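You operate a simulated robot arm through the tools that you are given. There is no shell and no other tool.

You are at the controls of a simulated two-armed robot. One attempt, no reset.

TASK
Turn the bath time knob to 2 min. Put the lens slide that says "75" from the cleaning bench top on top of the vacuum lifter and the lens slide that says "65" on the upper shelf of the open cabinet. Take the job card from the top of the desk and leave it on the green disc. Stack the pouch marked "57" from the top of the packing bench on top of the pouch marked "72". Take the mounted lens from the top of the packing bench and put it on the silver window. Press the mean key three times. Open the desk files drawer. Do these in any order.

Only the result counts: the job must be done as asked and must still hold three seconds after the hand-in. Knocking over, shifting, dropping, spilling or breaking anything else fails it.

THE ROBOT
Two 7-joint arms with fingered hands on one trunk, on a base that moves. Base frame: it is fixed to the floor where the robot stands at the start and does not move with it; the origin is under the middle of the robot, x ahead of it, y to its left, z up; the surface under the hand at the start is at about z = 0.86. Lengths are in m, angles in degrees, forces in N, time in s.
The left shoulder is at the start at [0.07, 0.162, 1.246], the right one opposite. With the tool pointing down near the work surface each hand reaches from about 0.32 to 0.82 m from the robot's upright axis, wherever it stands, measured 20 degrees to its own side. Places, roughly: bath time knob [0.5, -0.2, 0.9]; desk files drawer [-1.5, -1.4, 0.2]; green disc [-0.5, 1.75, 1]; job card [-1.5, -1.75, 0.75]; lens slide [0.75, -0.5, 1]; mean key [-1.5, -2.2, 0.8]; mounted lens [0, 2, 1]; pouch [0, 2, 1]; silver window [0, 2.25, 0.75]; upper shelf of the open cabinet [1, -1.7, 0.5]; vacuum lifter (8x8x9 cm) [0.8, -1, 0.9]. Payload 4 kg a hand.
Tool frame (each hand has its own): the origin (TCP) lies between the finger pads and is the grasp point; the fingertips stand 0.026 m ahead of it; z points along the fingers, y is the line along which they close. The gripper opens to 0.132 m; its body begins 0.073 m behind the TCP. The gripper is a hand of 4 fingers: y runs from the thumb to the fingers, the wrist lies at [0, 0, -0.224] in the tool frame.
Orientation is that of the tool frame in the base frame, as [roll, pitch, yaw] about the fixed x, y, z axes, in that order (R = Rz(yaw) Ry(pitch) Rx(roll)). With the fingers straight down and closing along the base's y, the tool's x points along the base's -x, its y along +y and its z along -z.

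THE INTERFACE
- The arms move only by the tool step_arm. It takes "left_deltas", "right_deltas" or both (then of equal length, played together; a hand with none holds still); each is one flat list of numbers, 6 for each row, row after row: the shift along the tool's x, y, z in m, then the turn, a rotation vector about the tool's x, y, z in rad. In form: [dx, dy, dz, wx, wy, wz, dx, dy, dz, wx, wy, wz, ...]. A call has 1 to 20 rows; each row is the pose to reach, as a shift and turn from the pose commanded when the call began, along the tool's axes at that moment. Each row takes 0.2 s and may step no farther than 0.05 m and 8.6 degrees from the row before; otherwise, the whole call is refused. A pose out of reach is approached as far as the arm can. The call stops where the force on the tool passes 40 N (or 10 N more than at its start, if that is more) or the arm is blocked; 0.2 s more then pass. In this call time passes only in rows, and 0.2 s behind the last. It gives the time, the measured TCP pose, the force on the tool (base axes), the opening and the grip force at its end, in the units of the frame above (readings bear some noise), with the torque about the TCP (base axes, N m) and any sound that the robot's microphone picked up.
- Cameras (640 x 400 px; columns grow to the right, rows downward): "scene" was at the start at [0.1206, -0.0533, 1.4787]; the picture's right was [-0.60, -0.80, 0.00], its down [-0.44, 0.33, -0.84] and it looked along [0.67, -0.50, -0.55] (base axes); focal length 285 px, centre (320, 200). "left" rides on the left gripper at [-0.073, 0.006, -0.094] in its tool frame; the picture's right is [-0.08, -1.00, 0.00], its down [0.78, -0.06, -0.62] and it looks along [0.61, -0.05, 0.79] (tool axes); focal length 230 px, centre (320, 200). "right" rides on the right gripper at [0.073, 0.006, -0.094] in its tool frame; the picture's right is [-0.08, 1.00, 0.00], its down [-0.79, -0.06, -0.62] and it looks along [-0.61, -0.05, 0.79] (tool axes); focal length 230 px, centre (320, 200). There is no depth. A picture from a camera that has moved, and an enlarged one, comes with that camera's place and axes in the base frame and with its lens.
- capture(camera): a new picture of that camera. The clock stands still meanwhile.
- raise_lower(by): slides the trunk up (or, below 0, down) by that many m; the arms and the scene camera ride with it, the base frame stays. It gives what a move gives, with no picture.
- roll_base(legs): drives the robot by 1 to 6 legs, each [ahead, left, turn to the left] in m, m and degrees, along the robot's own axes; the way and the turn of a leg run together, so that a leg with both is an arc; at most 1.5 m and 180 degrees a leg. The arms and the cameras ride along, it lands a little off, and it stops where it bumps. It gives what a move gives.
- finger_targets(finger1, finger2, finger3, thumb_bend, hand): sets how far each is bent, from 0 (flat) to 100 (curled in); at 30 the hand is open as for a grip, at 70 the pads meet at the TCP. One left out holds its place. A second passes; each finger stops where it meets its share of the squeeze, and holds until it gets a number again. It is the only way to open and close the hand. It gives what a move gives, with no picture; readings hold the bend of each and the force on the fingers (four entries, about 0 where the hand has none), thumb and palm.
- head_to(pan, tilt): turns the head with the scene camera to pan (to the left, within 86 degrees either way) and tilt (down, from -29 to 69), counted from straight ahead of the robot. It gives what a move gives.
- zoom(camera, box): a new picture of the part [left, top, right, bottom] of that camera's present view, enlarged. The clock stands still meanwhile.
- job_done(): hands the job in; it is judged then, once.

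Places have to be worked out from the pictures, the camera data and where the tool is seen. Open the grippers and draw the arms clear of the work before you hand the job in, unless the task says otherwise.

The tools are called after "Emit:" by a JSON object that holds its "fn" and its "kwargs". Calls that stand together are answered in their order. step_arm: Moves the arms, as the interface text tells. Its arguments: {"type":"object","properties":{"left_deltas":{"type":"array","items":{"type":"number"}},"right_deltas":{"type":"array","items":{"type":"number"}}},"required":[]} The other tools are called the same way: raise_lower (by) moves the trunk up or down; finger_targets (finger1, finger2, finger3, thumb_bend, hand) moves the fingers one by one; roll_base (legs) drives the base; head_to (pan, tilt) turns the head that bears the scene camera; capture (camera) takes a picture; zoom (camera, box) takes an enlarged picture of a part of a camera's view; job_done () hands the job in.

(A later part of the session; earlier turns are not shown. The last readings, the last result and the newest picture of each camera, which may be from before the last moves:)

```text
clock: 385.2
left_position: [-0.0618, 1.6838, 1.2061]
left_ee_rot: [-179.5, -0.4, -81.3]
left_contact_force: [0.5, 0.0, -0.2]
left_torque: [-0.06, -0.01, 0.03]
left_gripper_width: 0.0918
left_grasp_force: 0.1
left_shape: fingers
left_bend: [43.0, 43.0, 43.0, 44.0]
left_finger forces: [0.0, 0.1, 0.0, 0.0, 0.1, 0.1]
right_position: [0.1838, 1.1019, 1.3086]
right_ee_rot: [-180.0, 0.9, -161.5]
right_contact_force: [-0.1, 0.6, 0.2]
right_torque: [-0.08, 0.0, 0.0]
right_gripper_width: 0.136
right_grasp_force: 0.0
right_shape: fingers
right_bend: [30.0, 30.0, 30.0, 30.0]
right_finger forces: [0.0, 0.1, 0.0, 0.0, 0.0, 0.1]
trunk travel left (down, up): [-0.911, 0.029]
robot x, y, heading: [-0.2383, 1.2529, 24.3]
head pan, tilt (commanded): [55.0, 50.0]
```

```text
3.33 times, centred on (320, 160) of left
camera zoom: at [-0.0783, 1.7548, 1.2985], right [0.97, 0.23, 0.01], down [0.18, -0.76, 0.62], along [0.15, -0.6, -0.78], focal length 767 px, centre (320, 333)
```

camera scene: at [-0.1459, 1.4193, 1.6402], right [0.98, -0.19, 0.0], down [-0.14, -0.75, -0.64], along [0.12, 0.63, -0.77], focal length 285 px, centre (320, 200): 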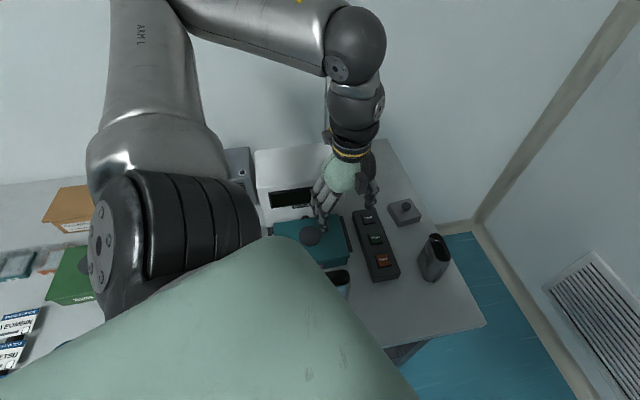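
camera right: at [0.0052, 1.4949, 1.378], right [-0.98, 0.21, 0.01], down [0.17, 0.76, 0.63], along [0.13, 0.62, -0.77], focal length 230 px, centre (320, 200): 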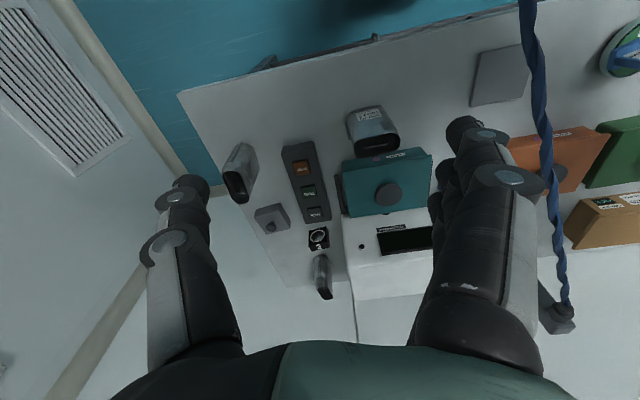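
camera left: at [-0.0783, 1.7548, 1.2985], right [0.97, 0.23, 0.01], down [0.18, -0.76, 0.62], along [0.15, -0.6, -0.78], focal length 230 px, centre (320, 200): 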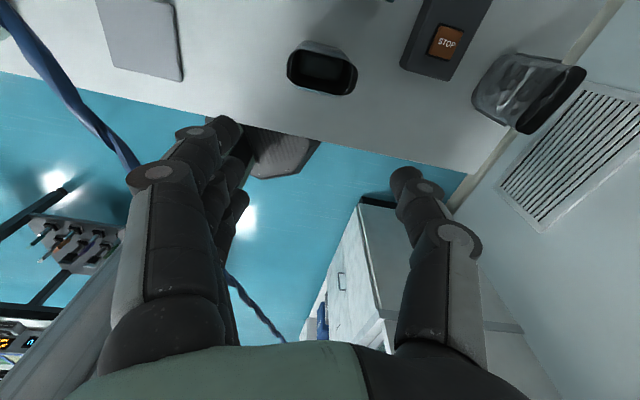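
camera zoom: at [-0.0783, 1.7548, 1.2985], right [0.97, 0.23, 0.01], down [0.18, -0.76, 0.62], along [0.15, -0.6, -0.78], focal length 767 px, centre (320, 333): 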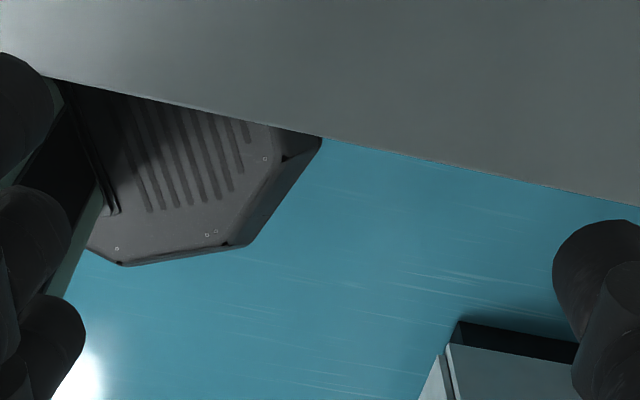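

Emit:
{"fn": "zoom", "kwargs": {"camera": "left", "box": [260, 20, 400, 120]}}

```text
4.00 times, centred on (330, 70) of left
camera zoom: at [-0.0783, 1.7548, 1.2985], right [0.97, 0.23, 0.01], down [0.18, -0.76, 0.62], along [0.15, -0.6, -0.78], focal length 920 px, centre (280, 720)
```

zoom: 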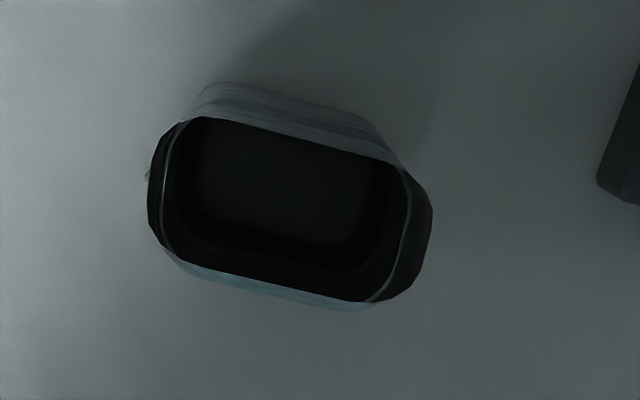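

Pouch 57's mouth is about 9 × 3.6 cm, centred at (-0.063, 1.707), long axis nearly along x. I open the hand to fit, tilt it 20° forward (as needed for the later stacking reach) and lower to just above it.

Emit:
{"fn": "finger_targets", "kwargs": {"hand": "left", "finger1": 33, "finger2": 33, "finger3": 33, "thumb_bend": 33}}

Emit:
{"fn": "step_arm", "kwargs": {"left_deltas": [-0.0057, -0.0006, 0.0265, 0, -0.0873, 0, -0.0115, -0.0013, 0.053, 0, -0.1745, 0, -0.0172, -0.0019, 0.0795, 0, -0.2618, 0, -0.0229, -0.0025, 0.106, 0, -0.349, 0]}}

Emit:
{"fn": "capture", "kwargs": {"camera": "left"}}

Emit:
{"fn": "capture", "kwargs": {"camera": "scene"}}

```text
clock: 386.2
left_position: [-0.0634, 1.6752, 1.2097]
left_ee_rot: [-179.4, 0.0, -81.2]
left_contact_force: [0.4, -0.4, -0.1]
left_torque: [0.01, 0.0, -0.01]
left_gripper_width: 0.126
left_grasp_force: 0.0
left_shape: fingers
left_bend: [33.0, 33.0, 33.0, 33.0]
left_finger forces: [0.0, 0.1, 0.0, 0.0, 0.0, 0.0]
right_position: [0.1801, 1.0921, 1.3088]
right_ee_rot: [179.6, 1.2, -161.6]
right_contact_force: [0.0, 0.0, 0.5]
right_torque: [0.03, -0.01, -0.01]
right_gripper_width: 0.1359
right_grasp_force: 0.0
right_shape: fingers
right_bend: [30.0, 30.0, 30.0, 30.0]
right_finger forces: [0.0, 0.0, 0.0, 0.1, 0.1, 0.0]
trunk travel left (down, up): [-0.911, 0.029]
robot x, y, heading: [-0.2384, 1.2501, 24.4]
head pan, tilt (commanded): [55.0, 50.0]
```

```text
clock: 387.2
left_position: [-0.0641, 1.7011, 1.1008]
left_ee_rot: [-179.3, 20.0, -80.9]
left_contact_force: [0.5, 0.0, 0.1]
left_torque: [-0.03, 0.01, -0.02]
left_gripper_width: 0.126
left_grasp_force: 0.0
left_shape: fingers
left_bend: [33.0, 33.0, 33.0, 33.0]
left_finger forces: [0.1, 0.0, 0.0, 0.1, 0.1, 0.0]
left hand out of reach, approached as far as the arm can: row 1, 2, 3
right_position: [0.1828, 1.093, 1.3077]
right_ee_rot: [179.6, 1.0, -161.5]
right_contact_force: [0.1, 1.2, 0.8]
right_torque: [0.02, 0.01, 0.0]
right_gripper_width: 0.1359
right_grasp_force: 0.0
right_shape: fingers
right_bend: [30.0, 30.0, 30.0, 30.0]
right_finger forces: [0.0, 0.0, 0.1, 0.1, 0.0, 0.1]
trunk travel left (down, up): [-0.911, 0.029]
robot x, y, heading: [-0.2387, 1.2471, 24.1]
head pan, tilt (commanded): [55.0, 50.0]
```

```text
taken
camera left: at [-0.076, 1.7345, 1.2143], right [0.97, 0.23, 0.04], down [0.2, -0.93, 0.31], along [0.11, -0.3, -0.95], focal length 230 px, centre (320, 200)
```

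left: 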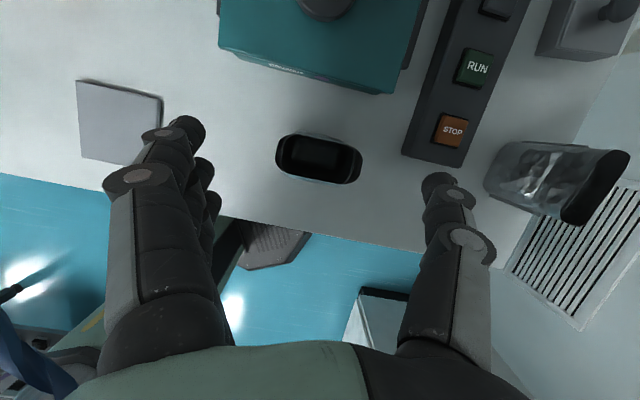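

```text
taken
camera scene: at [-0.1761, 1.3451, 1.6403], right [0.98, -0.19, 0.0], down [-0.14, -0.75, -0.64], along [0.12, 0.63, -0.77], focal length 285 px, centre (320, 200)
```

scene: 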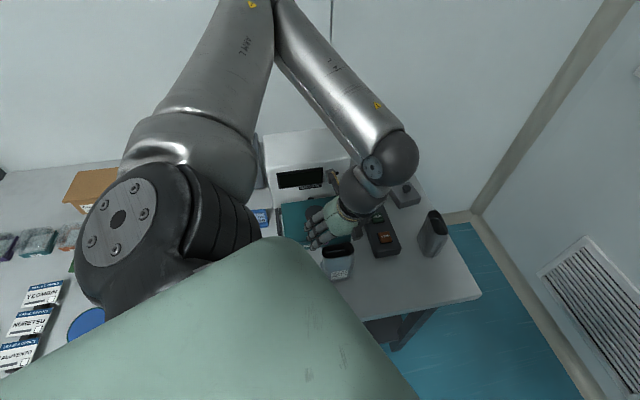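

The hand is centred over pouch 57 with the hose about 5 cm outside the fingers. I lower to TCP z ≈ 0.935 in two stages.

Emit:
{"fn": "step_arm", "kwargs": {"left_deltas": [0.0132, -0.0005, 0.0402, 0, 0, 0, 0.0264, -0.001, 0.0803, 0, 0, 0, 0.0396, -0.0015, 0.1205, 0, 0, 0]}}

Emit:
{"fn": "capture", "kwargs": {"camera": "left"}}

Emit:
{"fn": "step_arm", "kwargs": {"left_deltas": [0.0066, 0, 0.019, 0, 0, 0, 0.0126, 0, 0.0371, 0, 0, 0]}}

Emit:
{"fn": "capture", "kwargs": {"camera": "left"}}

```text
clock: 388.1
left_position: [-0.0599, 1.705, 0.9738]
left_ee_rot: [-179.2, 19.9, -80.9]
left_contact_force: [0.2, -0.3, -0.1]
left_torque: [-0.01, 0.03, 0.0]
left_gripper_width: 0.1263
left_grasp_force: 0.1
left_shape: fingers
left_bend: [33.0, 33.0, 33.0, 33.0]
left_finger forces: [0.1, 0.0, 0.1, 0.0, 0.0, 0.0]
right_position: [0.1798, 1.0947, 1.3094]
right_ee_rot: [179.8, 1.2, -161.6]
right_contact_force: [-0.1, 0.0, -0.2]
right_torque: [0.02, -0.02, 0.03]
right_gripper_width: 0.1361
right_grasp_force: 0.1
right_shape: fingers
right_bend: [30.0, 30.0, 30.0, 30.0]
right_finger forces: [0.1, 0.0, 0.0, 0.0, 0.0, 0.0]
trunk travel left (down, up): [-0.911, 0.029]
robot x, y, heading: [-0.2373, 1.2501, 24.4]
head pan, tilt (commanded): [55.0, 50.0]
```

```text
taken
camera left: at [-0.072, 1.7385, 1.087], right [0.97, 0.22, 0.04], down [0.2, -0.93, 0.31], along [0.11, -0.3, -0.95], focal length 230 px, centre (320, 200)
```

left: 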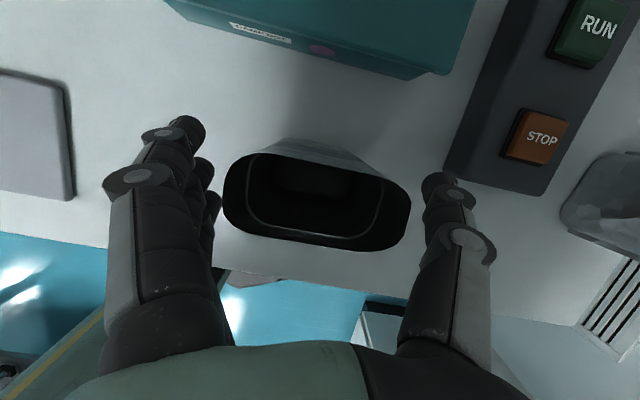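

```text
clock: 388.6
left_position: [-0.0598, 1.7046, 0.9367]
left_ee_rot: [-179.4, 19.9, -80.8]
left_contact_force: [0.5, -0.6, 0.3]
left_torque: [0.01, 0.03, -0.02]
left_gripper_width: 0.1261
left_grasp_force: 0.1
left_shape: fingers
left_bend: [33.0, 33.0, 33.0, 33.0]
left_finger forces: [0.0, 0.0, 0.1, 0.0, 0.0, 0.1]
right_position: [0.181, 1.0958, 1.3081]
right_ee_rot: [179.7, 1.0, -161.5]
right_contact_force: [-0.5, -0.4, 0.4]
right_torque: [-0.01, 0.02, 0.0]
right_gripper_width: 0.136
right_grasp_force: 0.0
right_shape: fingers
right_bend: [30.0, 30.0, 30.0, 30.0]
right_finger forces: [0.0, 0.0, 0.0, 0.0, 0.0, 0.1]
trunk travel left (down, up): [-0.911, 0.029]
robot x, y, heading: [-0.2378, 1.2512, 24.4]
head pan, tilt (commanded): [55.0, 50.0]
```

```text
taken
camera left: at [-0.072, 1.7392, 1.0487], right [0.97, 0.22, 0.04], down [0.2, -0.93, 0.31], along [0.11, -0.3, -0.95], focal length 230 px, centre (320, 200)
```

left: 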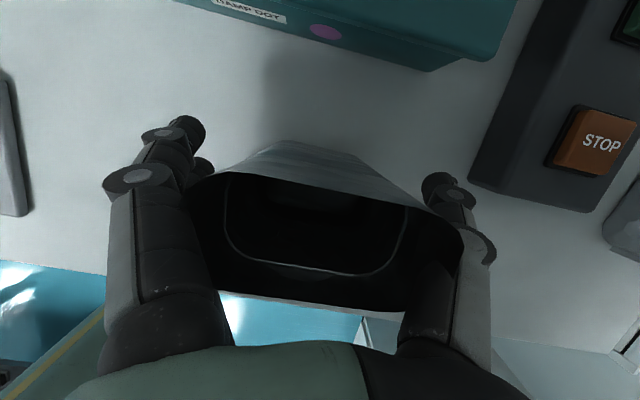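

The pouch is between fingers and thumb. I close gently on its narrow ends.

Emit:
{"fn": "finger_targets", "kwargs": {"hand": "left", "finger1": 58, "finger2": 58, "finger3": 58, "thumb_bend": 58}}

Emit:
{"fn": "capture", "kwargs": {"camera": "left"}}

```text
clock: 389.6
left_position: [-0.0594, 1.7043, 0.9359]
left_ee_rot: [-179.3, 19.9, -81.0]
left_contact_force: [-1.2, 0.1, -1.0]
left_torque: [-0.07, 0.18, 0.01]
left_gripper_width: 0.081
left_grasp_force: 20.8
left_shape: fingers
left_bend: [49.0, 47.0, 46.0, 50.0]
left_finger forces: [5.9, 7.0, 8.3, 0.0, 20.2, 0.0]
right_position: [0.1812, 1.0932, 1.3077]
right_ee_rot: [179.7, 1.2, -161.5]
right_contact_force: [-0.4, -1.0, -0.5]
right_torque: [0.02, -0.01, -0.03]
right_gripper_width: 0.136
right_grasp_force: 0.0
right_shape: fingers
right_bend: [30.0, 30.0, 30.0, 30.0]
right_finger forces: [0.0, 0.0, 0.0, 0.0, 0.1, 0.1]
trunk travel left (down, up): [-0.911, 0.029]
robot x, y, heading: [-0.2352, 1.2505, 24.3]
head pan, tilt (commanded): [55.0, 50.0]
```

```text
taken
camera left: at [-0.0719, 1.7386, 1.049], right [0.97, 0.23, 0.04], down [0.2, -0.93, 0.31], along [0.11, -0.3, -0.95], focal length 230 px, centre (320, 200)
```

left: 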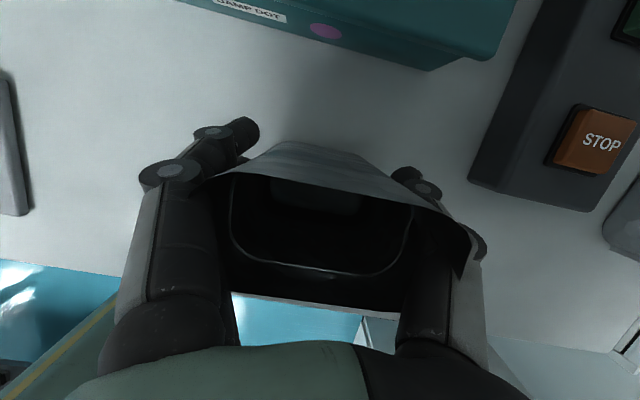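

Firm grip of about 20 N. I lift the pouch straight up to TCP z ≈ 1.19.

Emit:
{"fn": "step_arm", "kwargs": {"left_deltas": [-0.0034, 0, -0.0094, 0, 0, 0, -0.0171, 0, -0.047, 0, 0, 0, -0.0325, 0, -0.0893, 0, 0, 0, -0.0496, 0, -0.1363, 0, 0, 0, -0.0667, 0, -0.1832, 0, 0, 0, -0.0855, 0, -0.2349, 0, 0, 0]}}

Emit:
{"fn": "capture", "kwargs": {"camera": "left"}}

Emit:
{"fn": "capture", "kwargs": {"camera": "scene"}}

```text
refused: row 6 steps farther than a row can; nothing moved
```

```text
taken
camera left: at [-0.0719, 1.7386, 1.049], right [0.97, 0.23, 0.04], down [0.2, -0.93, 0.31], along [0.11, -0.3, -0.95], focal length 230 px, centre (320, 200)
```

left: 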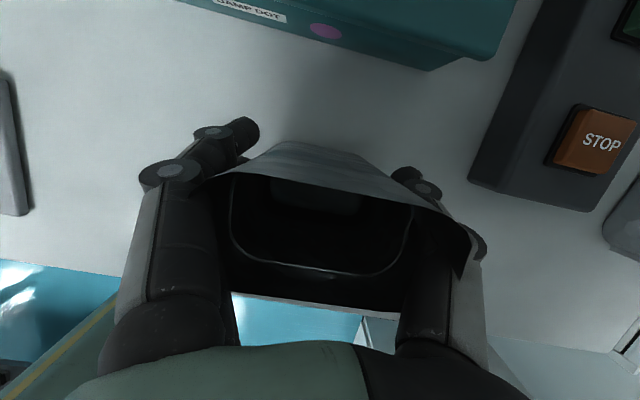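

```text
taken
camera scene: at [-0.1783, 1.3452, 1.6403], right [0.98, -0.19, 0.0], down [-0.14, -0.75, -0.64], along [0.12, 0.63, -0.77], focal length 285 px, centre (320, 200)
```

scene: 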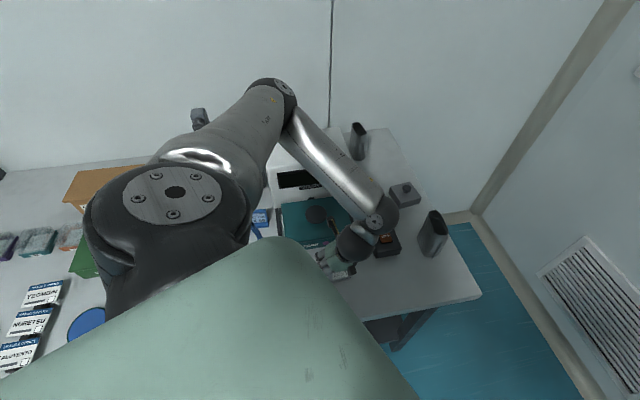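

Emit:
{"fn": "step_arm", "kwargs": {"left_deltas": [-0.0051, 0, -0.0141, 0, 0, 0, -0.0188, 0, -0.0517, 0, 0, 0, -0.0342, 0, -0.094, 0, 0, 0, -0.0496, 0, -0.1363, 0, 0, 0, -0.065, 0, -0.1785, 0, 0, 0, -0.0804, 0, -0.2208, 0, 0, 0]}}

Emit:
{"fn": "capture", "kwargs": {"camera": "left"}}

Emit:
{"fn": "capture", "kwargs": {"camera": "scene"}}

```text
clock: 391.1
left_position: [-0.0529, 1.7107, 1.1715]
left_ee_rot: [-179.6, 20.0, -80.9]
left_contact_force: [0.6, 0.2, -3.3]
left_torque: [0.06, 0.04, 0.0]
left_gripper_width: 0.0809
left_grasp_force: 20.1
left_shape: fingers
left_bend: [50.0, 47.0, 46.0, 50.0]
left_finger forces: [5.4, 6.7, 8.3, 0.0, 20.2, 0.1]
left hand out of reach, approached as far as the arm can: row 6
right_position: [0.1813, 1.0937, 1.3087]
right_ee_rot: [179.6, 1.2, -161.4]
right_contact_force: [0.6, 0.0, -1.7]
right_torque: [0.0, 0.04, 0.0]
right_gripper_width: 0.136
right_grasp_force: 0.0
right_shape: fingers
right_bend: [30.0, 30.0, 30.0, 30.0]
right_finger forces: [0.1, 0.0, 0.1, 0.1, 0.0, 0.0]
trunk travel left (down, up): [-0.911, 0.029]
robot x, y, heading: [-0.2381, 1.2491, 24.3]
head pan, tilt (commanded): [55.0, 50.0]
```

```text
taken
camera left: at [-0.0649, 1.7457, 1.2845], right [0.97, 0.23, 0.03], down [0.2, -0.93, 0.31], along [0.1, -0.3, -0.95], focal length 230 px, centre (320, 200)
```

left: 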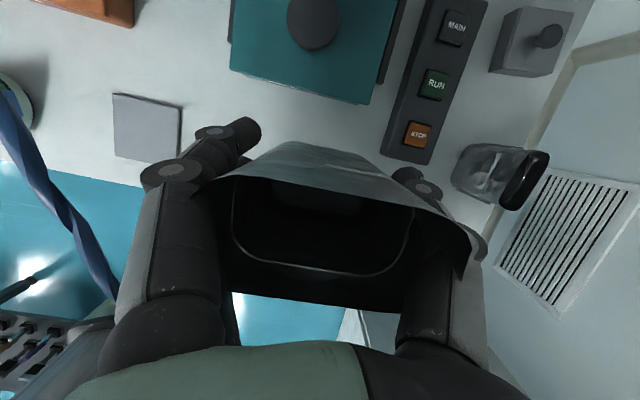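

```text
taken
camera scene: at [-0.1787, 1.3438, 1.6403], right [0.98, -0.19, 0.0], down [-0.14, -0.75, -0.64], along [0.12, 0.63, -0.77], focal length 285 px, centre (320, 200)
```

scene: 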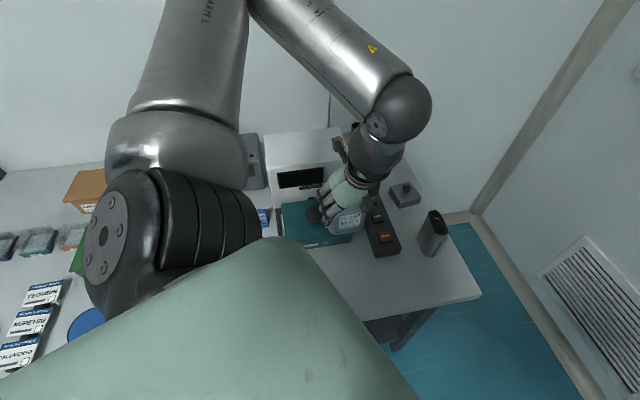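

Pouch 57 is up (3.3 N). I drive the base back in by 8 cm to the earlier working spot.

Emit:
{"fn": "roll_base", "kwargs": {"legs": [[0.0583, 0.0537, 0]]}}

Emit:
{"fn": "capture", "kwargs": {"camera": "left"}}

```text
clock: 392.1
left_position: [-0.0248, 1.775, 1.1747]
left_ee_rot: [-179.2, 20.3, -80.9]
left_contact_force: [-0.2, -1.8, -1.6]
left_torque: [0.07, -0.01, 0.02]
left_gripper_width: 0.0809
left_grasp_force: 20.3
left_shape: fingers
left_bend: [50.0, 47.0, 46.0, 50.0]
left_finger forces: [5.5, 6.7, 8.1, 0.0, 20.2, 0.0]
right_position: [0.2088, 1.1576, 1.3082]
right_ee_rot: [179.3, 1.4, -161.5]
right_contact_force: [-0.4, -0.8, 0.3]
right_torque: [0.03, -0.04, 0.0]
right_gripper_width: 0.1363
right_grasp_force: 0.0
right_shape: fingers
right_bend: [30.0, 30.0, 30.0, 30.0]
right_finger forces: [0.1, 0.1, 0.1, 0.0, 0.0, 0.0]
trunk travel left (down, up): [-0.911, 0.029]
robot x, y, heading: [-0.2042, 1.3222, 24.6]
head pan, tilt (commanded): [55.0, 50.0]
```

```text
taken
camera left: at [-0.0361, 1.8095, 1.2881], right [0.97, 0.23, 0.04], down [0.2, -0.93, 0.31], along [0.11, -0.29, -0.95], focal length 230 px, centre (320, 200)
```

left: 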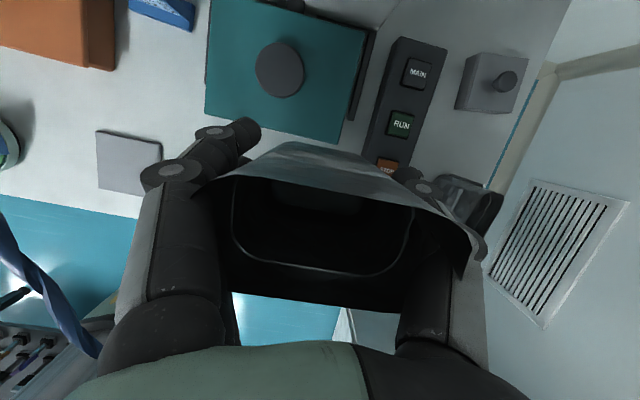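

I carry the pouch over to near pouch 72, keeping its bottom above the machine, and look.

Emit:
{"fn": "step_arm", "kwargs": {"left_deltas": [-0.0341, -0.0267, 0.0103, 0, 0, 0, -0.0681, -0.0533, 0.0206, 0, 0, 0, -0.1022, -0.08, 0.0309, 0, 0, 0, -0.1362, -0.1067, 0.0412, 0, 0, 0, -0.1703, -0.1334, 0.0515, 0, 0, 0, -0.2043, -0.16, 0.0618, 0, 0, 0, -0.2384, -0.1867, 0.0721, 0, 0, 0]}}

Emit:
{"fn": "capture", "kwargs": {"camera": "left"}}

Emit:
{"fn": "capture", "kwargs": {"camera": "scene"}}

```text
clock: 393.7
left_position: [0.1269, 2.064, 1.1825]
left_ee_rot: [-179.6, 19.8, -81.1]
left_contact_force: [-0.5, 1.4, -2.6]
left_torque: [-0.05, 0.01, 0.01]
left_gripper_width: 0.0803
left_grasp_force: 18.6
left_shape: fingers
left_bend: [50.0, 48.0, 46.0, 50.0]
left_finger forces: [4.8, 6.5, 7.6, 0.1, 19.3, 0.0]
right_position: [0.2142, 1.1677, 1.3073]
right_ee_rot: [179.9, 1.0, -161.5]
right_contact_force: [0.2, 0.0, 0.7]
right_torque: [-0.05, 0.05, 0.01]
right_gripper_width: 0.1359
right_grasp_force: 0.0
right_shape: fingers
right_bend: [30.0, 30.0, 30.0, 30.0]
right_finger forces: [0.0, 0.1, 0.1, 0.1, 0.0, 0.1]
trunk travel left (down, up): [-0.911, 0.029]
robot x, y, heading: [-0.2052, 1.3248, 24.1]
head pan, tilt (commanded): [55.0, 50.0]
```

```text
taken
camera left: at [0.1148, 2.0985, 1.2955], right [0.97, 0.22, 0.03], down [0.2, -0.93, 0.31], along [0.1, -0.3, -0.95], focal length 230 px, centre (320, 200)
```

left: 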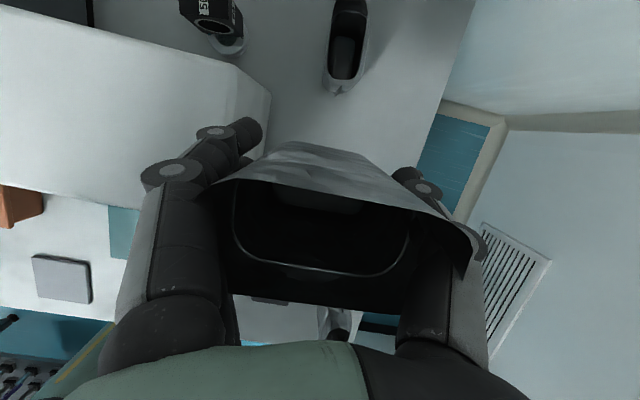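

```text
taken
camera scene: at [-0.1441, 1.4195, 1.64], right [0.98, -0.19, 0.0], down [-0.14, -0.75, -0.64], along [0.12, 0.63, -0.77], focal length 285 px, centre (320, 200)
```

scene: 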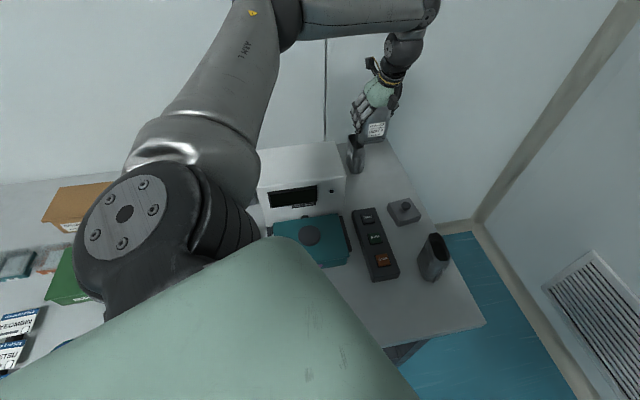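

Pouch 72's mouth and the lens on the silver ring are both in view. I zoom to locate 72 precisely.

Emit:
{"fn": "zoom", "kwargs": {"camera": "left", "box": [270, 0, 430, 120]}}

Emit:
{"fn": "zoom", "kwargs": {"camera": "scene", "box": [320, 60, 440, 190]}}

```text
3.33 times, centred on (350, 60) of left
camera zoom: at [0.1148, 2.0985, 1.2955], right [0.97, 0.22, 0.03], down [0.2, -0.93, 0.31], along [0.1, -0.3, -0.95], focal length 767 px, centre (220, 667)
```

zoom: 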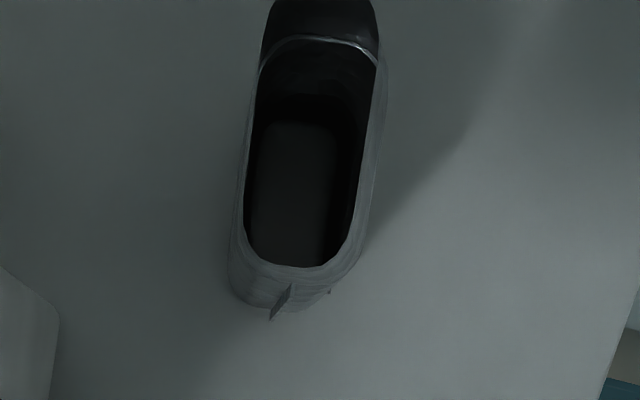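

```text
3.08 times, centred on (380, 125) of scene
camera zoom: at [-0.1441, 1.4195, 1.64], right [0.98, -0.19, 0.0], down [-0.14, -0.75, -0.64], along [0.12, 0.63, -0.77], focal length 876 px, centre (135, 431)
```

zoom: 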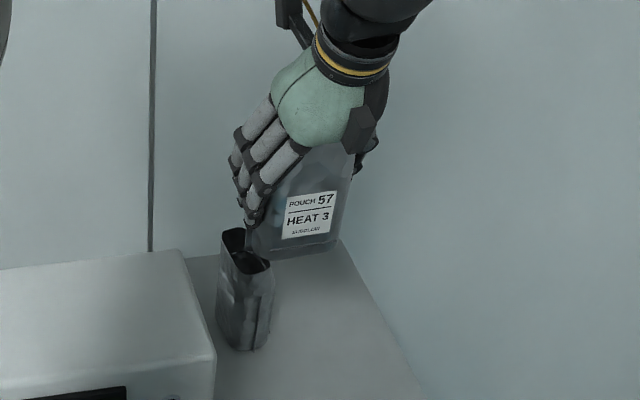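

Emit:
{"fn": "step_arm", "kwargs": {"left_deltas": [-0.0361, -0.0136, 0.013, 0, 0, 0, -0.0722, -0.0272, 0.026, 0, 0, 0]}}

Emit:
{"fn": "capture", "kwargs": {"camera": "left"}}

Emit:
{"fn": "zoom", "kwargs": {"camera": "left", "box": [260, 40, 420, 180]}}

Emit:
{"fn": "zoom", "kwargs": {"camera": "scene", "box": [320, 60, 440, 190]}}

```text
clock: 394.3
left_position: [0.142, 2.1395, 1.1824]
left_ee_rot: [-179.7, 19.7, -81.2]
left_contact_force: [0.5, -0.1, -3.0]
left_torque: [-0.04, 0.01, -0.01]
left_gripper_width: 0.0802
left_grasp_force: 18.4
left_shape: fingers
left_bend: [50.0, 48.0, 46.0, 50.0]
left_finger forces: [4.8, 6.4, 7.4, 0.0, 19.0, 0.0]
right_position: [0.2152, 1.1685, 1.3059]
right_ee_rot: [179.7, 1.1, -161.4]
right_contact_force: [0.1, 0.5, -0.2]
right_torque: [-0.01, 0.06, 0.02]
right_gripper_width: 0.1359
right_grasp_force: 0.1
right_shape: fingers
right_bend: [30.0, 30.0, 30.0, 30.0]
right_finger forces: [0.0, 0.0, 0.1, 0.0, 0.0, 0.0]
trunk travel left (down, up): [-0.911, 0.029]
robot x, y, heading: [-0.2033, 1.319, 24.3]
head pan, tilt (commanded): [55.0, 50.0]
```

```text
taken
camera left: at [0.1307, 2.1749, 1.2951], right [0.97, 0.22, 0.03], down [0.2, -0.93, 0.32], along [0.1, -0.3, -0.95], focal length 230 px, centre (320, 200)
```

left: 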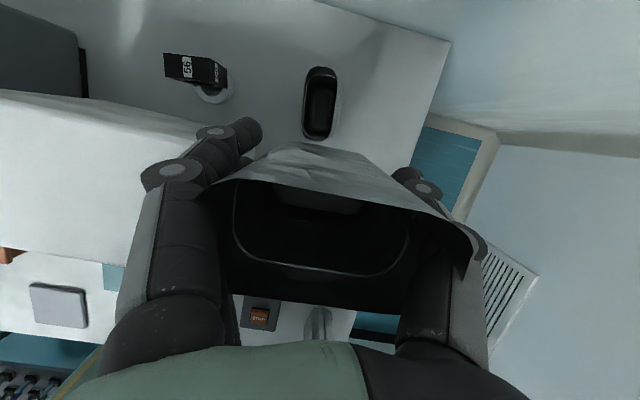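

```text
2.86 times, centred on (340, 110) of left
camera zoom: at [0.1307, 2.1749, 1.2951], right [0.97, 0.22, 0.03], down [0.2, -0.93, 0.32], along [0.1, -0.3, -0.95], focal length 657 px, centre (263, 457)
```

zoom: 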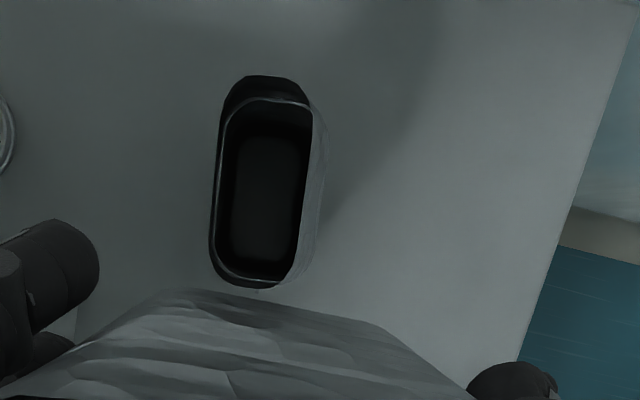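

```text
3.08 times, centred on (380, 125) of scene
camera zoom: at [-0.1429, 1.4193, 1.6399], right [0.98, -0.19, 0.0], down [-0.14, -0.75, -0.64], along [0.12, 0.63, -0.77], focal length 876 px, centre (135, 431)
```

zoom: 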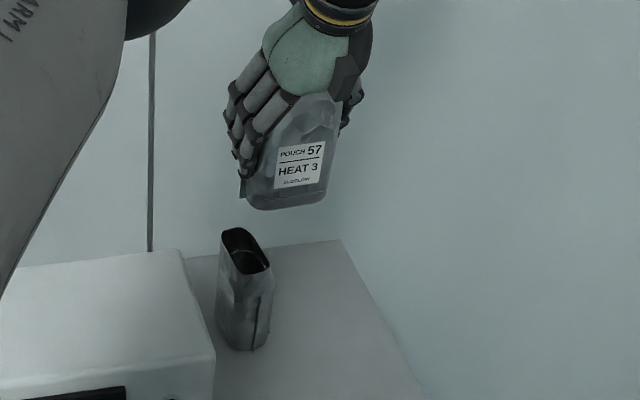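

Pouch 72's mouth centre is at about (0.132, 2.199), its long axis across pouch 57's, which prevents nesting. I move over it and lower to about 3 cm above its rim.

Emit:
{"fn": "step_arm", "kwargs": {"left_deltas": [-0.0144, 0.001, 0.0305, 0, 0, 0, -0.0208, 0.002, 0.0733, 0, 0, 0, -0.0273, 0.0031, 0.116, 0, 0, 0]}}

Emit:
{"fn": "capture", "kwargs": {"camera": "left"}}

Emit:
{"fn": "zoom", "kwargs": {"camera": "scene", "box": [320, 60, 440, 190]}}

```text
clock: 395.1
left_position: [0.132, 2.1815, 1.093]
left_ee_rot: [-179.4, 19.9, -81.1]
left_contact_force: [0.0, -0.4, -2.4]
left_torque: [0.0, -0.02, 0.02]
left_gripper_width: 0.08
left_grasp_force: 19.7
left_shape: fingers
left_bend: [50.0, 48.0, 46.0, 50.0]
left_finger forces: [4.9, 6.7, 7.7, 0.1, 19.6, 0.0]
left hand out of reach, approached as far as the arm can: row 3
right_position: [0.2127, 1.1666, 1.3091]
right_ee_rot: [179.7, 1.1, -161.6]
right_contact_force: [0.7, 0.1, 0.8]
right_torque: [0.0, 0.0, -0.01]
right_gripper_width: 0.136
right_grasp_force: 0.0
right_shape: fingers
right_bend: [30.0, 30.0, 30.0, 30.0]
right_finger forces: [0.0, 0.0, 0.1, 0.0, 0.0, 0.1]
trunk travel left (down, up): [-0.911, 0.029]
robot x, y, heading: [-0.2074, 1.3186, 24.2]
head pan, tilt (commanded): [55.0, 50.0]
```

```text
taken
camera left: at [0.1204, 2.2176, 1.207], right [0.97, 0.22, 0.04], down [0.2, -0.93, 0.31], along [0.1, -0.3, -0.95], focal length 230 px, centre (320, 200)
```

left: 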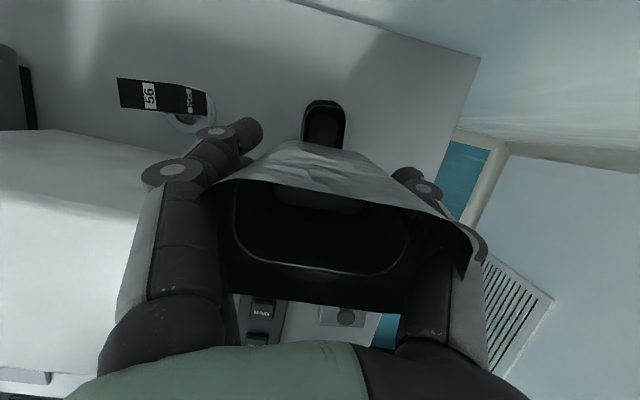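

```text
3.08 times, centred on (380, 125) of scene
camera zoom: at [-0.1477, 1.4183, 1.6403], right [0.98, -0.19, 0.0], down [-0.14, -0.75, -0.64], along [0.12, 0.63, -0.77], focal length 876 px, centre (135, 431)
```

zoom: 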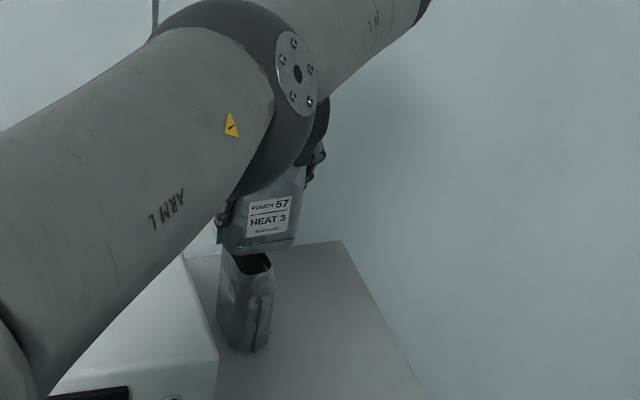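

The reach ends at y ≈ 2.18, but that still puts pouch 57 squarely across the two long rims of 72 (its mouth runs from y 2.155 to 2.243), and x is aligned. I lower from here.

Emit:
{"fn": "step_arm", "kwargs": {"left_deltas": [0.0034, 0, 0.0094, 0, 0, 0, 0.0068, 0, 0.0188, 0, 0, 0]}}

Emit:
{"fn": "capture", "kwargs": {"camera": "left"}}

Emit:
{"fn": "zoom", "kwargs": {"camera": "scene", "box": [320, 60, 440, 190]}}

```text
clock: 395.7
left_position: [0.134, 2.18, 1.0748]
left_ee_rot: [-179.3, 19.8, -80.9]
left_contact_force: [0.2, 0.4, -3.0]
left_torque: [0.03, 0.0, 0.02]
left_gripper_width: 0.0801
left_grasp_force: 19.7
left_shape: fingers
left_bend: [50.0, 48.0, 46.0, 50.0]
left_finger forces: [4.8, 6.7, 7.7, 0.1, 19.5, 0.0]
right_position: [0.2126, 1.1661, 1.3085]
right_ee_rot: [179.7, 1.1, -161.5]
right_contact_force: [0.1, 0.5, 1.1]
right_torque: [0.01, -0.02, 0.01]
right_gripper_width: 0.1361
right_grasp_force: 0.0
right_shape: fingers
right_bend: [30.0, 30.0, 30.0, 30.0]
right_finger forces: [0.1, 0.0, 0.1, 0.0, 0.0, 0.0]
trunk travel left (down, up): [-0.911, 0.029]
robot x, y, heading: [-0.2079, 1.3194, 24.2]
head pan, tilt (commanded): [55.0, 50.0]
```

```text
taken
camera left: at [0.1214, 2.2151, 1.1873], right [0.97, 0.22, 0.04], down [0.2, -0.93, 0.31], along [0.11, -0.3, -0.95], focal length 230 px, centre (320, 200)
```

left: 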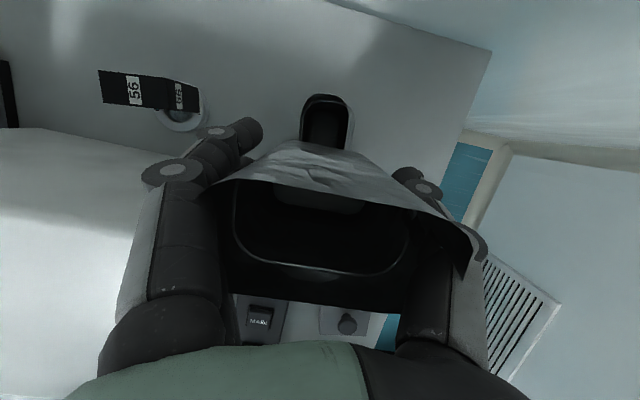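

```text
3.08 times, centred on (380, 125) of scene
camera zoom: at [-0.1462, 1.4179, 1.6402], right [0.98, -0.19, 0.0], down [-0.14, -0.75, -0.64], along [0.12, 0.63, -0.77], focal length 876 px, centre (135, 431)
```

zoom: 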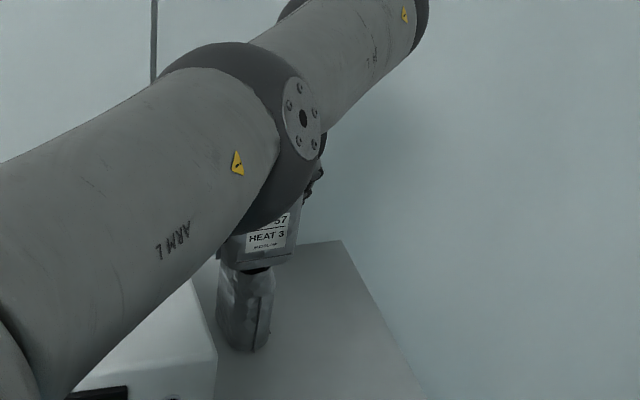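

Left-camera and scene estimates agree that pouch 57 is centred across 72. I lower slowly to contact.

Emit:
{"fn": "step_arm", "kwargs": {"left_deltas": [0.0027, 0, 0.0075, 0, 0, 0, 0.0051, 0, 0.0141, 0, 0, 0]}}

Emit:
{"fn": "step_arm", "kwargs": {"left_deltas": [0.001, 0, 0.0028, 0, 0, 0, 0.0021, 0, 0.0056, 0, 0, 0]}}

```text
clock: 396.3
left_position: [0.1365, 2.1757, 1.0606]
left_ee_rot: [-179.4, 19.9, -80.9]
left_contact_force: [0.5, 0.0, -3.6]
left_torque: [-0.02, -0.01, -0.01]
left_gripper_width: 0.0801
left_grasp_force: 19.4
left_shape: fingers
left_bend: [50.0, 48.0, 46.0, 50.0]
left_finger forces: [4.8, 6.8, 7.6, 0.1, 19.5, 0.0]
left hand out of reach, approached as far as the arm can: row 1, 2
right_position: [0.212, 1.1662, 1.3081]
right_ee_rot: [179.6, 1.1, -161.5]
right_contact_force: [0.1, -0.1, 0.2]
right_torque: [0.02, -0.01, -0.01]
right_gripper_width: 0.1361
right_grasp_force: 0.0
right_shape: fingers
right_bend: [30.0, 30.0, 30.0, 30.0]
right_finger forces: [0.0, 0.0, 0.0, 0.0, 0.0, 0.0]
trunk travel left (down, up): [-0.911, 0.029]
robot x, y, heading: [-0.2038, 1.3212, 24.5]
head pan, tilt (commanded): [55.0, 50.0]
```

```text
clock: 396.9
left_position: [0.1371, 2.1755, 1.0558]
left_ee_rot: [-179.3, 19.9, -81.0]
left_contact_force: [0.7, -0.3, -2.4]
left_torque: [0.01, 0.01, -0.01]
left_gripper_width: 0.0799
left_grasp_force: 18.9
left_shape: fingers
left_bend: [50.0, 48.0, 46.0, 50.0]
left_finger forces: [4.9, 6.7, 7.6, 0.0, 19.4, 0.1]
right_position: [0.2127, 1.1672, 1.3088]
right_ee_rot: [179.7, 1.1, -161.4]
right_contact_force: [0.1, -0.3, 0.0]
right_torque: [0.06, -0.03, 0.01]
right_gripper_width: 0.1361
right_grasp_force: 0.0
right_shape: fingers
right_bend: [30.0, 30.0, 30.0, 30.0]
right_finger forces: [0.0, 0.1, 0.0, 0.1, 0.0, 0.1]
trunk travel left (down, up): [-0.911, 0.029]
robot x, y, heading: [-0.2055, 1.32, 24.4]
head pan, tilt (commanded): [55.0, 50.0]
```

The hand drifts back a little as it lowers at the edge of its reach. I rise 1.5 cm, nudge the base 1.2 cm toward the bench, and try again.

Emit:
{"fn": "step_arm", "kwargs": {"left_deltas": [-0.0068, 0, -0.0188, 0, 0, 0]}}

Emit:
{"fn": "roll_base", "kwargs": {"legs": [[0.0013, 0.0126, 0]]}}

Emit:
{"fn": "step_arm", "kwargs": {"left_deltas": [-0.0014, 0.0043, 0.0013, 0, 0, 0, -0.0094, 0.0045, 0.0036, 0, 0, 0]}}

Emit:
{"fn": "capture", "kwargs": {"camera": "left"}}

```text
clock: 397.3
left_position: [0.1347, 2.1742, 1.0773]
left_ee_rot: [-179.5, 19.9, -80.9]
left_contact_force: [-0.4, -0.3, -2.6]
left_torque: [0.04, 0.04, 0.0]
left_gripper_width: 0.0802
left_grasp_force: 19.5
left_shape: fingers
left_bend: [50.0, 48.0, 46.0, 50.0]
left_finger forces: [4.9, 6.7, 7.6, 0.1, 19.3, 0.0]
right_position: [0.2119, 1.1647, 1.3095]
right_ee_rot: [179.7, 1.2, -161.6]
right_contact_force: [-0.3, 0.0, 0.5]
right_torque: [0.0, -0.02, 0.0]
right_gripper_width: 0.1359
right_grasp_force: 0.0
right_shape: fingers
right_bend: [30.0, 30.0, 30.0, 30.0]
right_finger forces: [0.0, 0.0, 0.1, 0.1, 0.0, 0.0]
trunk travel left (down, up): [-0.911, 0.029]
robot x, y, heading: [-0.2047, 1.3232, 24.4]
head pan, tilt (commanded): [55.0, 50.0]
```

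```text
clock: 398.1
left_position: [0.1325, 2.1851, 1.0786]
left_ee_rot: [-179.4, 20.0, -80.9]
left_contact_force: [-0.8, -1.0, -1.9]
left_torque: [0.05, 0.02, 0.02]
left_gripper_width: 0.0797
left_grasp_force: 19.7
left_shape: fingers
left_bend: [50.0, 48.0, 46.0, 50.0]
left_finger forces: [4.8, 6.7, 7.6, 0.0, 19.4, 0.0]
right_position: [0.2103, 1.1738, 1.3073]
right_ee_rot: [179.5, 1.1, -161.5]
right_contact_force: [0.6, 0.0, -0.2]
right_torque: [0.05, 0.05, 0.0]
right_gripper_width: 0.1361
right_grasp_force: 0.1
right_shape: fingers
right_bend: [30.0, 30.0, 30.0, 30.0]
right_finger forces: [0.0, 0.1, 0.1, 0.0, 0.0, 0.0]
trunk travel left (down, up): [-0.911, 0.029]
robot x, y, heading: [-0.2113, 1.3323, 24.1]
head pan, tilt (commanded): [55.0, 50.0]
```

```text
clock: 398.7
left_position: [0.1263, 2.1957, 1.0775]
left_ee_rot: [-179.3, 19.9, -81.0]
left_contact_force: [0.6, -0.4, -3.4]
left_torque: [0.02, 0.02, -0.01]
left_gripper_width: 0.08
left_grasp_force: 19.8
left_shape: fingers
left_bend: [50.0, 48.0, 46.0, 50.0]
left_finger forces: [5.0, 6.7, 7.7, 0.0, 19.3, 0.0]
right_position: [0.2091, 1.1762, 1.3078]
right_ee_rot: [179.7, 1.1, -161.6]
right_contact_force: [0.6, 0.0, 0.5]
right_torque: [0.03, 0.0, -0.02]
right_gripper_width: 0.1358
right_grasp_force: 0.0
right_shape: fingers
right_bend: [30.0, 30.0, 30.0, 30.0]
right_finger forces: [0.0, 0.0, 0.0, 0.0, 0.0, 0.0]
trunk travel left (down, up): [-0.911, 0.029]
robot x, y, heading: [-0.2116, 1.3298, 24.4]
head pan, tilt (commanded): [55.0, 50.0]
```

```text
taken
camera left: at [0.1137, 2.2297, 1.19], right [0.97, 0.22, 0.04], down [0.2, -0.93, 0.31], along [0.1, -0.3, -0.95], focal length 230 px, centre (320, 200)
```

left: 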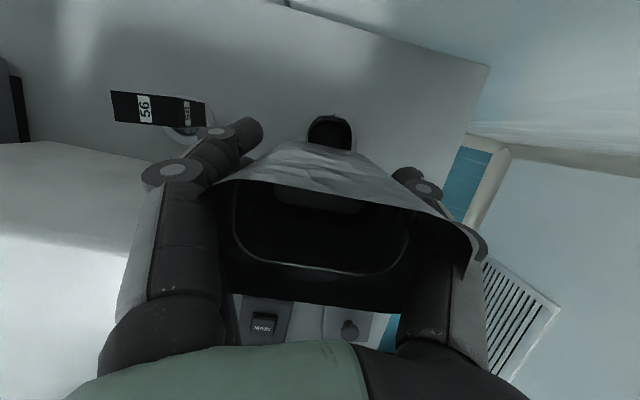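

Better: y ≈ 2.196 now. I correct x by 4 mm and lower 1.8 cm.

Emit:
{"fn": "step_arm", "kwargs": {"left_deltas": [0.0034, -0.0039, 0.0083, 0, 0, 0, 0.0068, -0.0039, 0.0167, 0, 0, 0]}}

Emit:
{"fn": "step_arm", "kwargs": {"left_deltas": [0.001, 0, 0.0028, 0, 0, 0]}}

Emit:
{"fn": "step_arm", "kwargs": {"left_deltas": [0.001, 0, 0.0028, 0, 0, 0]}}

```text
clock: 399.3
left_position: [0.1315, 2.1884, 1.0569]
left_ee_rot: [-179.3, 19.8, -80.9]
left_contact_force: [-0.1, -0.4, -1.9]
left_torque: [0.03, 0.02, -0.02]
left_gripper_width: 0.0798
left_grasp_force: 19.2
left_shape: fingers
left_bend: [50.0, 48.0, 46.0, 50.0]
left_finger forces: [5.0, 6.7, 7.5, 0.1, 19.3, 0.1]
left hand out of reach, approached as far as the arm can: row 1, 2
right_position: [0.2106, 1.1773, 1.3063]
right_ee_rot: [179.7, 1.1, -161.6]
right_contact_force: [-0.3, -1.3, -0.2]
right_torque: [0.0, 0.02, -0.03]
right_gripper_width: 0.1363
right_grasp_force: 0.0
right_shape: fingers
right_bend: [30.0, 30.0, 30.0, 30.0]
right_finger forces: [0.1, 0.0, 0.0, 0.1, 0.1, 0.0]
trunk travel left (down, up): [-0.911, 0.029]
robot x, y, heading: [-0.2089, 1.3315, 24.2]
head pan, tilt (commanded): [55.0, 50.0]
```

```text
clock: 399.7
left_position: [0.1276, 2.1887, 1.0557]
left_ee_rot: [-179.5, 19.9, -80.8]
left_contact_force: [0.0, -0.4, -2.3]
left_torque: [0.0, 0.03, -0.02]
left_gripper_width: 0.08
left_grasp_force: 19.0
left_shape: fingers
left_bend: [50.0, 48.0, 46.0, 50.0]
left_finger forces: [5.0, 6.7, 7.5, 0.0, 19.1, 0.0]
right_position: [0.2071, 1.1784, 1.3088]
right_ee_rot: [179.8, 1.1, -161.6]
right_contact_force: [0.7, 0.4, 0.9]
right_torque: [0.0, -0.02, 0.0]
right_gripper_width: 0.1358
right_grasp_force: 0.0
right_shape: fingers
right_bend: [30.0, 30.0, 30.0, 30.0]
right_finger forces: [0.1, 0.0, 0.0, 0.0, 0.0, 0.0]
trunk travel left (down, up): [-0.911, 0.029]
robot x, y, heading: [-0.2127, 1.3309, 24.3]
head pan, tilt (commanded): [55.0, 50.0]
```

```text
clock: 400.1
left_position: [0.1328, 2.1869, 1.0537]
left_ee_rot: [-179.3, 19.9, -81.0]
left_contact_force: [-0.4, -0.1, -2.7]
left_torque: [0.0, 0.02, -0.03]
left_gripper_width: 0.0799
left_grasp_force: 19.3
left_shape: fingers
left_bend: [50.0, 48.0, 46.0, 50.0]
left_finger forces: [5.1, 6.7, 7.5, 0.0, 19.2, 0.0]
right_position: [0.2079, 1.1766, 1.3083]
right_ee_rot: [179.7, 1.1, -161.6]
right_contact_force: [-0.5, 1.3, -0.3]
right_torque: [0.02, 0.0, 0.02]
right_gripper_width: 0.136
right_grasp_force: 0.1
right_shape: fingers
right_bend: [30.0, 30.0, 30.0, 30.0]
right_finger forces: [0.0, 0.0, 0.0, 0.0, 0.0, 0.0]
trunk travel left (down, up): [-0.911, 0.029]
robot x, y, heading: [-0.2077, 1.3318, 23.9]
head pan, tilt (commanded): [55.0, 50.0]
```

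Emit:
{"fn": "step_arm", "kwargs": {"left_deltas": [0.001, 0, 0.0028, 0, 0, 0]}}

Emit:
{"fn": "step_arm", "kwargs": {"left_deltas": [0.001, 0, 0.0028, 0, 0, 0]}}

Emit:
{"fn": "capture", "kwargs": {"camera": "left"}}

Emit:
{"fn": "zoom", "kwargs": {"camera": "scene", "box": [320, 60, 440, 190]}}

```text
clock: 400.5
left_position: [0.1308, 2.1869, 1.0532]
left_ee_rot: [-179.4, 19.9, -81.0]
left_contact_force: [-0.2, 0.6, -2.7]
left_torque: [0.02, -0.01, -0.01]
left_gripper_width: 0.0798
left_grasp_force: 19.3
left_shape: fingers
left_bend: [50.0, 48.0, 46.0, 50.0]
left_finger forces: [4.9, 6.7, 7.4, 0.0, 19.2, 0.0]
left hand out of reach, approached as far as the arm can: row 1
right_position: [0.2087, 1.1773, 1.3079]
right_ee_rot: [179.7, 1.0, -161.5]
right_contact_force: [0.5, -0.4, 0.3]
right_torque: [0.02, 0.01, 0.0]
right_gripper_width: 0.1359
right_grasp_force: 0.0
right_shape: fingers
right_bend: [30.0, 30.0, 30.0, 30.0]
right_finger forces: [0.1, 0.0, 0.1, 0.1, 0.0, 0.0]
trunk travel left (down, up): [-0.911, 0.029]
robot x, y, heading: [-0.2122, 1.3318, 24.3]
head pan, tilt (commanded): [55.0, 50.0]
```

```text
clock: 400.9
left_position: [0.1331, 2.1867, 1.0505]
left_ee_rot: [-179.3, 19.9, -81.0]
left_contact_force: [0.0, 0.5, -2.5]
left_torque: [-0.01, 0.04, -0.02]
left_gripper_width: 0.08
left_grasp_force: 18.9
left_shape: fingers
left_bend: [50.0, 48.0, 46.0, 50.0]
left_finger forces: [5.0, 6.7, 7.6, 0.0, 19.2, 0.0]
right_position: [0.2094, 1.1761, 1.308]
right_ee_rot: [179.8, 1.1, -161.7]
right_contact_force: [-0.2, -0.6, 0.1]
right_torque: [0.0, 0.01, -0.02]
right_gripper_width: 0.1361
right_grasp_force: 0.0
right_shape: fingers
right_bend: [30.0, 30.0, 30.0, 30.0]
right_finger forces: [0.0, 0.0, 0.0, 0.0, 0.0, 0.0]
trunk travel left (down, up): [-0.911, 0.029]
robot x, y, heading: [-0.2115, 1.3314, 24.3]
head pan, tilt (commanded): [55.0, 50.0]
```

```text
taken
camera left: at [0.1199, 2.2207, 1.1625], right [0.97, 0.22, 0.04], down [0.2, -0.93, 0.31], along [0.1, -0.3, -0.95], focal length 230 px, centre (320, 200)
```

left: 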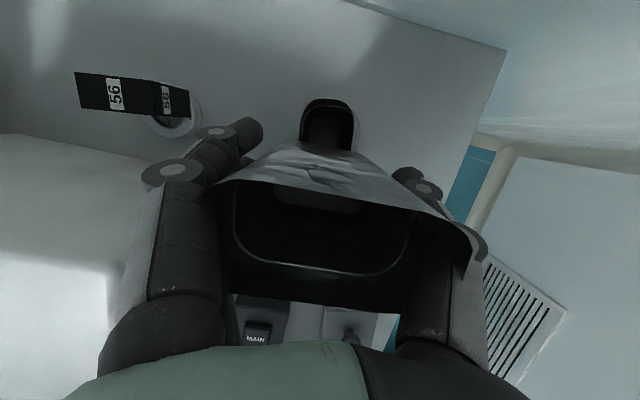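

```text
3.08 times, centred on (380, 125) of scene
camera zoom: at [-0.1506, 1.4289, 1.6403], right [0.98, -0.19, 0.0], down [-0.14, -0.75, -0.64], along [0.12, 0.63, -0.77], focal length 876 px, centre (135, 431)
```

zoom: 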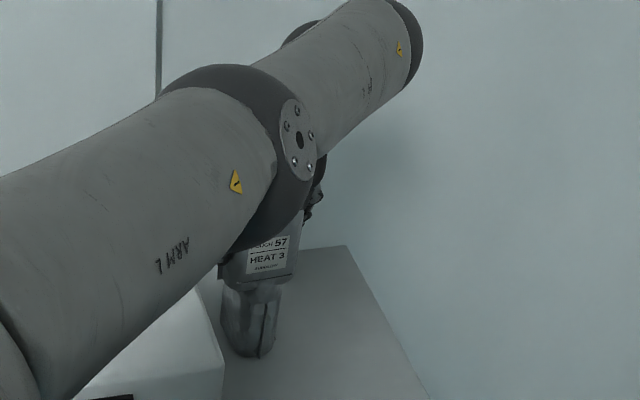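

Emit:
{"fn": "step_arm", "kwargs": {"left_deltas": [0.001, 0, 0.0028, 0, 0, 0]}}

Emit:
{"fn": "step_arm", "kwargs": {"left_deltas": [0.001, 0, 0.0028, 0, 0, 0]}}

Emit:
{"fn": "step_arm", "kwargs": {"left_deltas": [0.001, 0, 0.0028, 0, 0, 0]}}

```text
clock: 401.3
left_position: [0.1308, 2.1859, 1.0483]
left_ee_rot: [-179.2, 19.9, -81.0]
left_contact_force: [0.1, -0.7, -2.4]
left_torque: [0.03, 0.02, 0.02]
left_gripper_width: 0.0799
left_grasp_force: 19.2
left_shape: fingers
left_bend: [50.0, 48.0, 46.0, 50.0]
left_finger forces: [5.1, 6.7, 7.5, 0.1, 19.3, 0.0]
right_position: [0.2085, 1.177, 1.3065]
right_ee_rot: [179.6, 1.0, -161.7]
right_contact_force: [-0.2, -0.6, 1.0]
right_torque: [-0.02, 0.02, -0.02]
right_gripper_width: 0.1359
right_grasp_force: 0.0
right_shape: fingers
right_bend: [30.0, 30.0, 30.0, 30.0]
right_finger forces: [0.1, 0.1, 0.0, 0.1, 0.0, 0.0]
trunk travel left (down, up): [-0.911, 0.029]
robot x, y, heading: [-0.2102, 1.3313, 24.0]
head pan, tilt (commanded): [55.0, 50.0]
```

```text
clock: 401.7
left_position: [0.1323, 2.1838, 1.0438]
left_ee_rot: [-179.5, 19.8, -80.9]
left_contact_force: [0.2, -0.1, -3.0]
left_torque: [0.01, 0.02, 0.0]
left_gripper_width: 0.0798
left_grasp_force: 19.6
left_shape: fingers
left_bend: [50.0, 48.0, 46.0, 50.0]
left_finger forces: [5.0, 6.7, 7.5, 0.1, 19.2, 0.1]
right_position: [0.2091, 1.1768, 1.3081]
right_ee_rot: [179.7, 1.1, -161.6]
right_contact_force: [-1.2, -0.1, 0.2]
right_torque: [-0.01, 0.03, -0.01]
right_gripper_width: 0.136
right_grasp_force: 0.0
right_shape: fingers
right_bend: [30.0, 30.0, 30.0, 30.0]
right_finger forces: [0.1, 0.1, 0.0, 0.1, 0.0, 0.0]
trunk travel left (down, up): [-0.911, 0.029]
robot x, y, heading: [-0.2076, 1.3308, 24.3]
head pan, tilt (commanded): [55.0, 50.0]
```

```text
clock: 402.1
left_position: [0.1317, 2.1842, 1.041]
left_ee_rot: [-179.4, 19.9, -80.9]
left_contact_force: [-0.4, -0.4, -3.8]
left_torque: [0.0, 0.0, 0.0]
left_gripper_width: 0.0799
left_grasp_force: 18.9
left_shape: fingers
left_bend: [50.0, 48.0, 46.0, 50.0]
left_finger forces: [5.1, 6.6, 7.5, 0.0, 19.2, 0.0]
left hand out of reach, approached as far as the arm can: row 1
right_position: [0.2094, 1.1785, 1.3084]
right_ee_rot: [179.7, 1.1, -161.6]
right_contact_force: [0.6, 0.1, 0.0]
right_torque: [0.0, 0.0, -0.01]
right_gripper_width: 0.136
right_grasp_force: 0.1
right_shape: fingers
right_bend: [30.0, 30.0, 30.0, 30.0]
right_finger forces: [0.0, 0.0, 0.0, 0.0, 0.1, 0.1]
trunk travel left (down, up): [-0.911, 0.029]
robot x, y, heading: [-0.2074, 1.3301, 24.2]
head pan, tilt (commanded): [55.0, 50.0]
```

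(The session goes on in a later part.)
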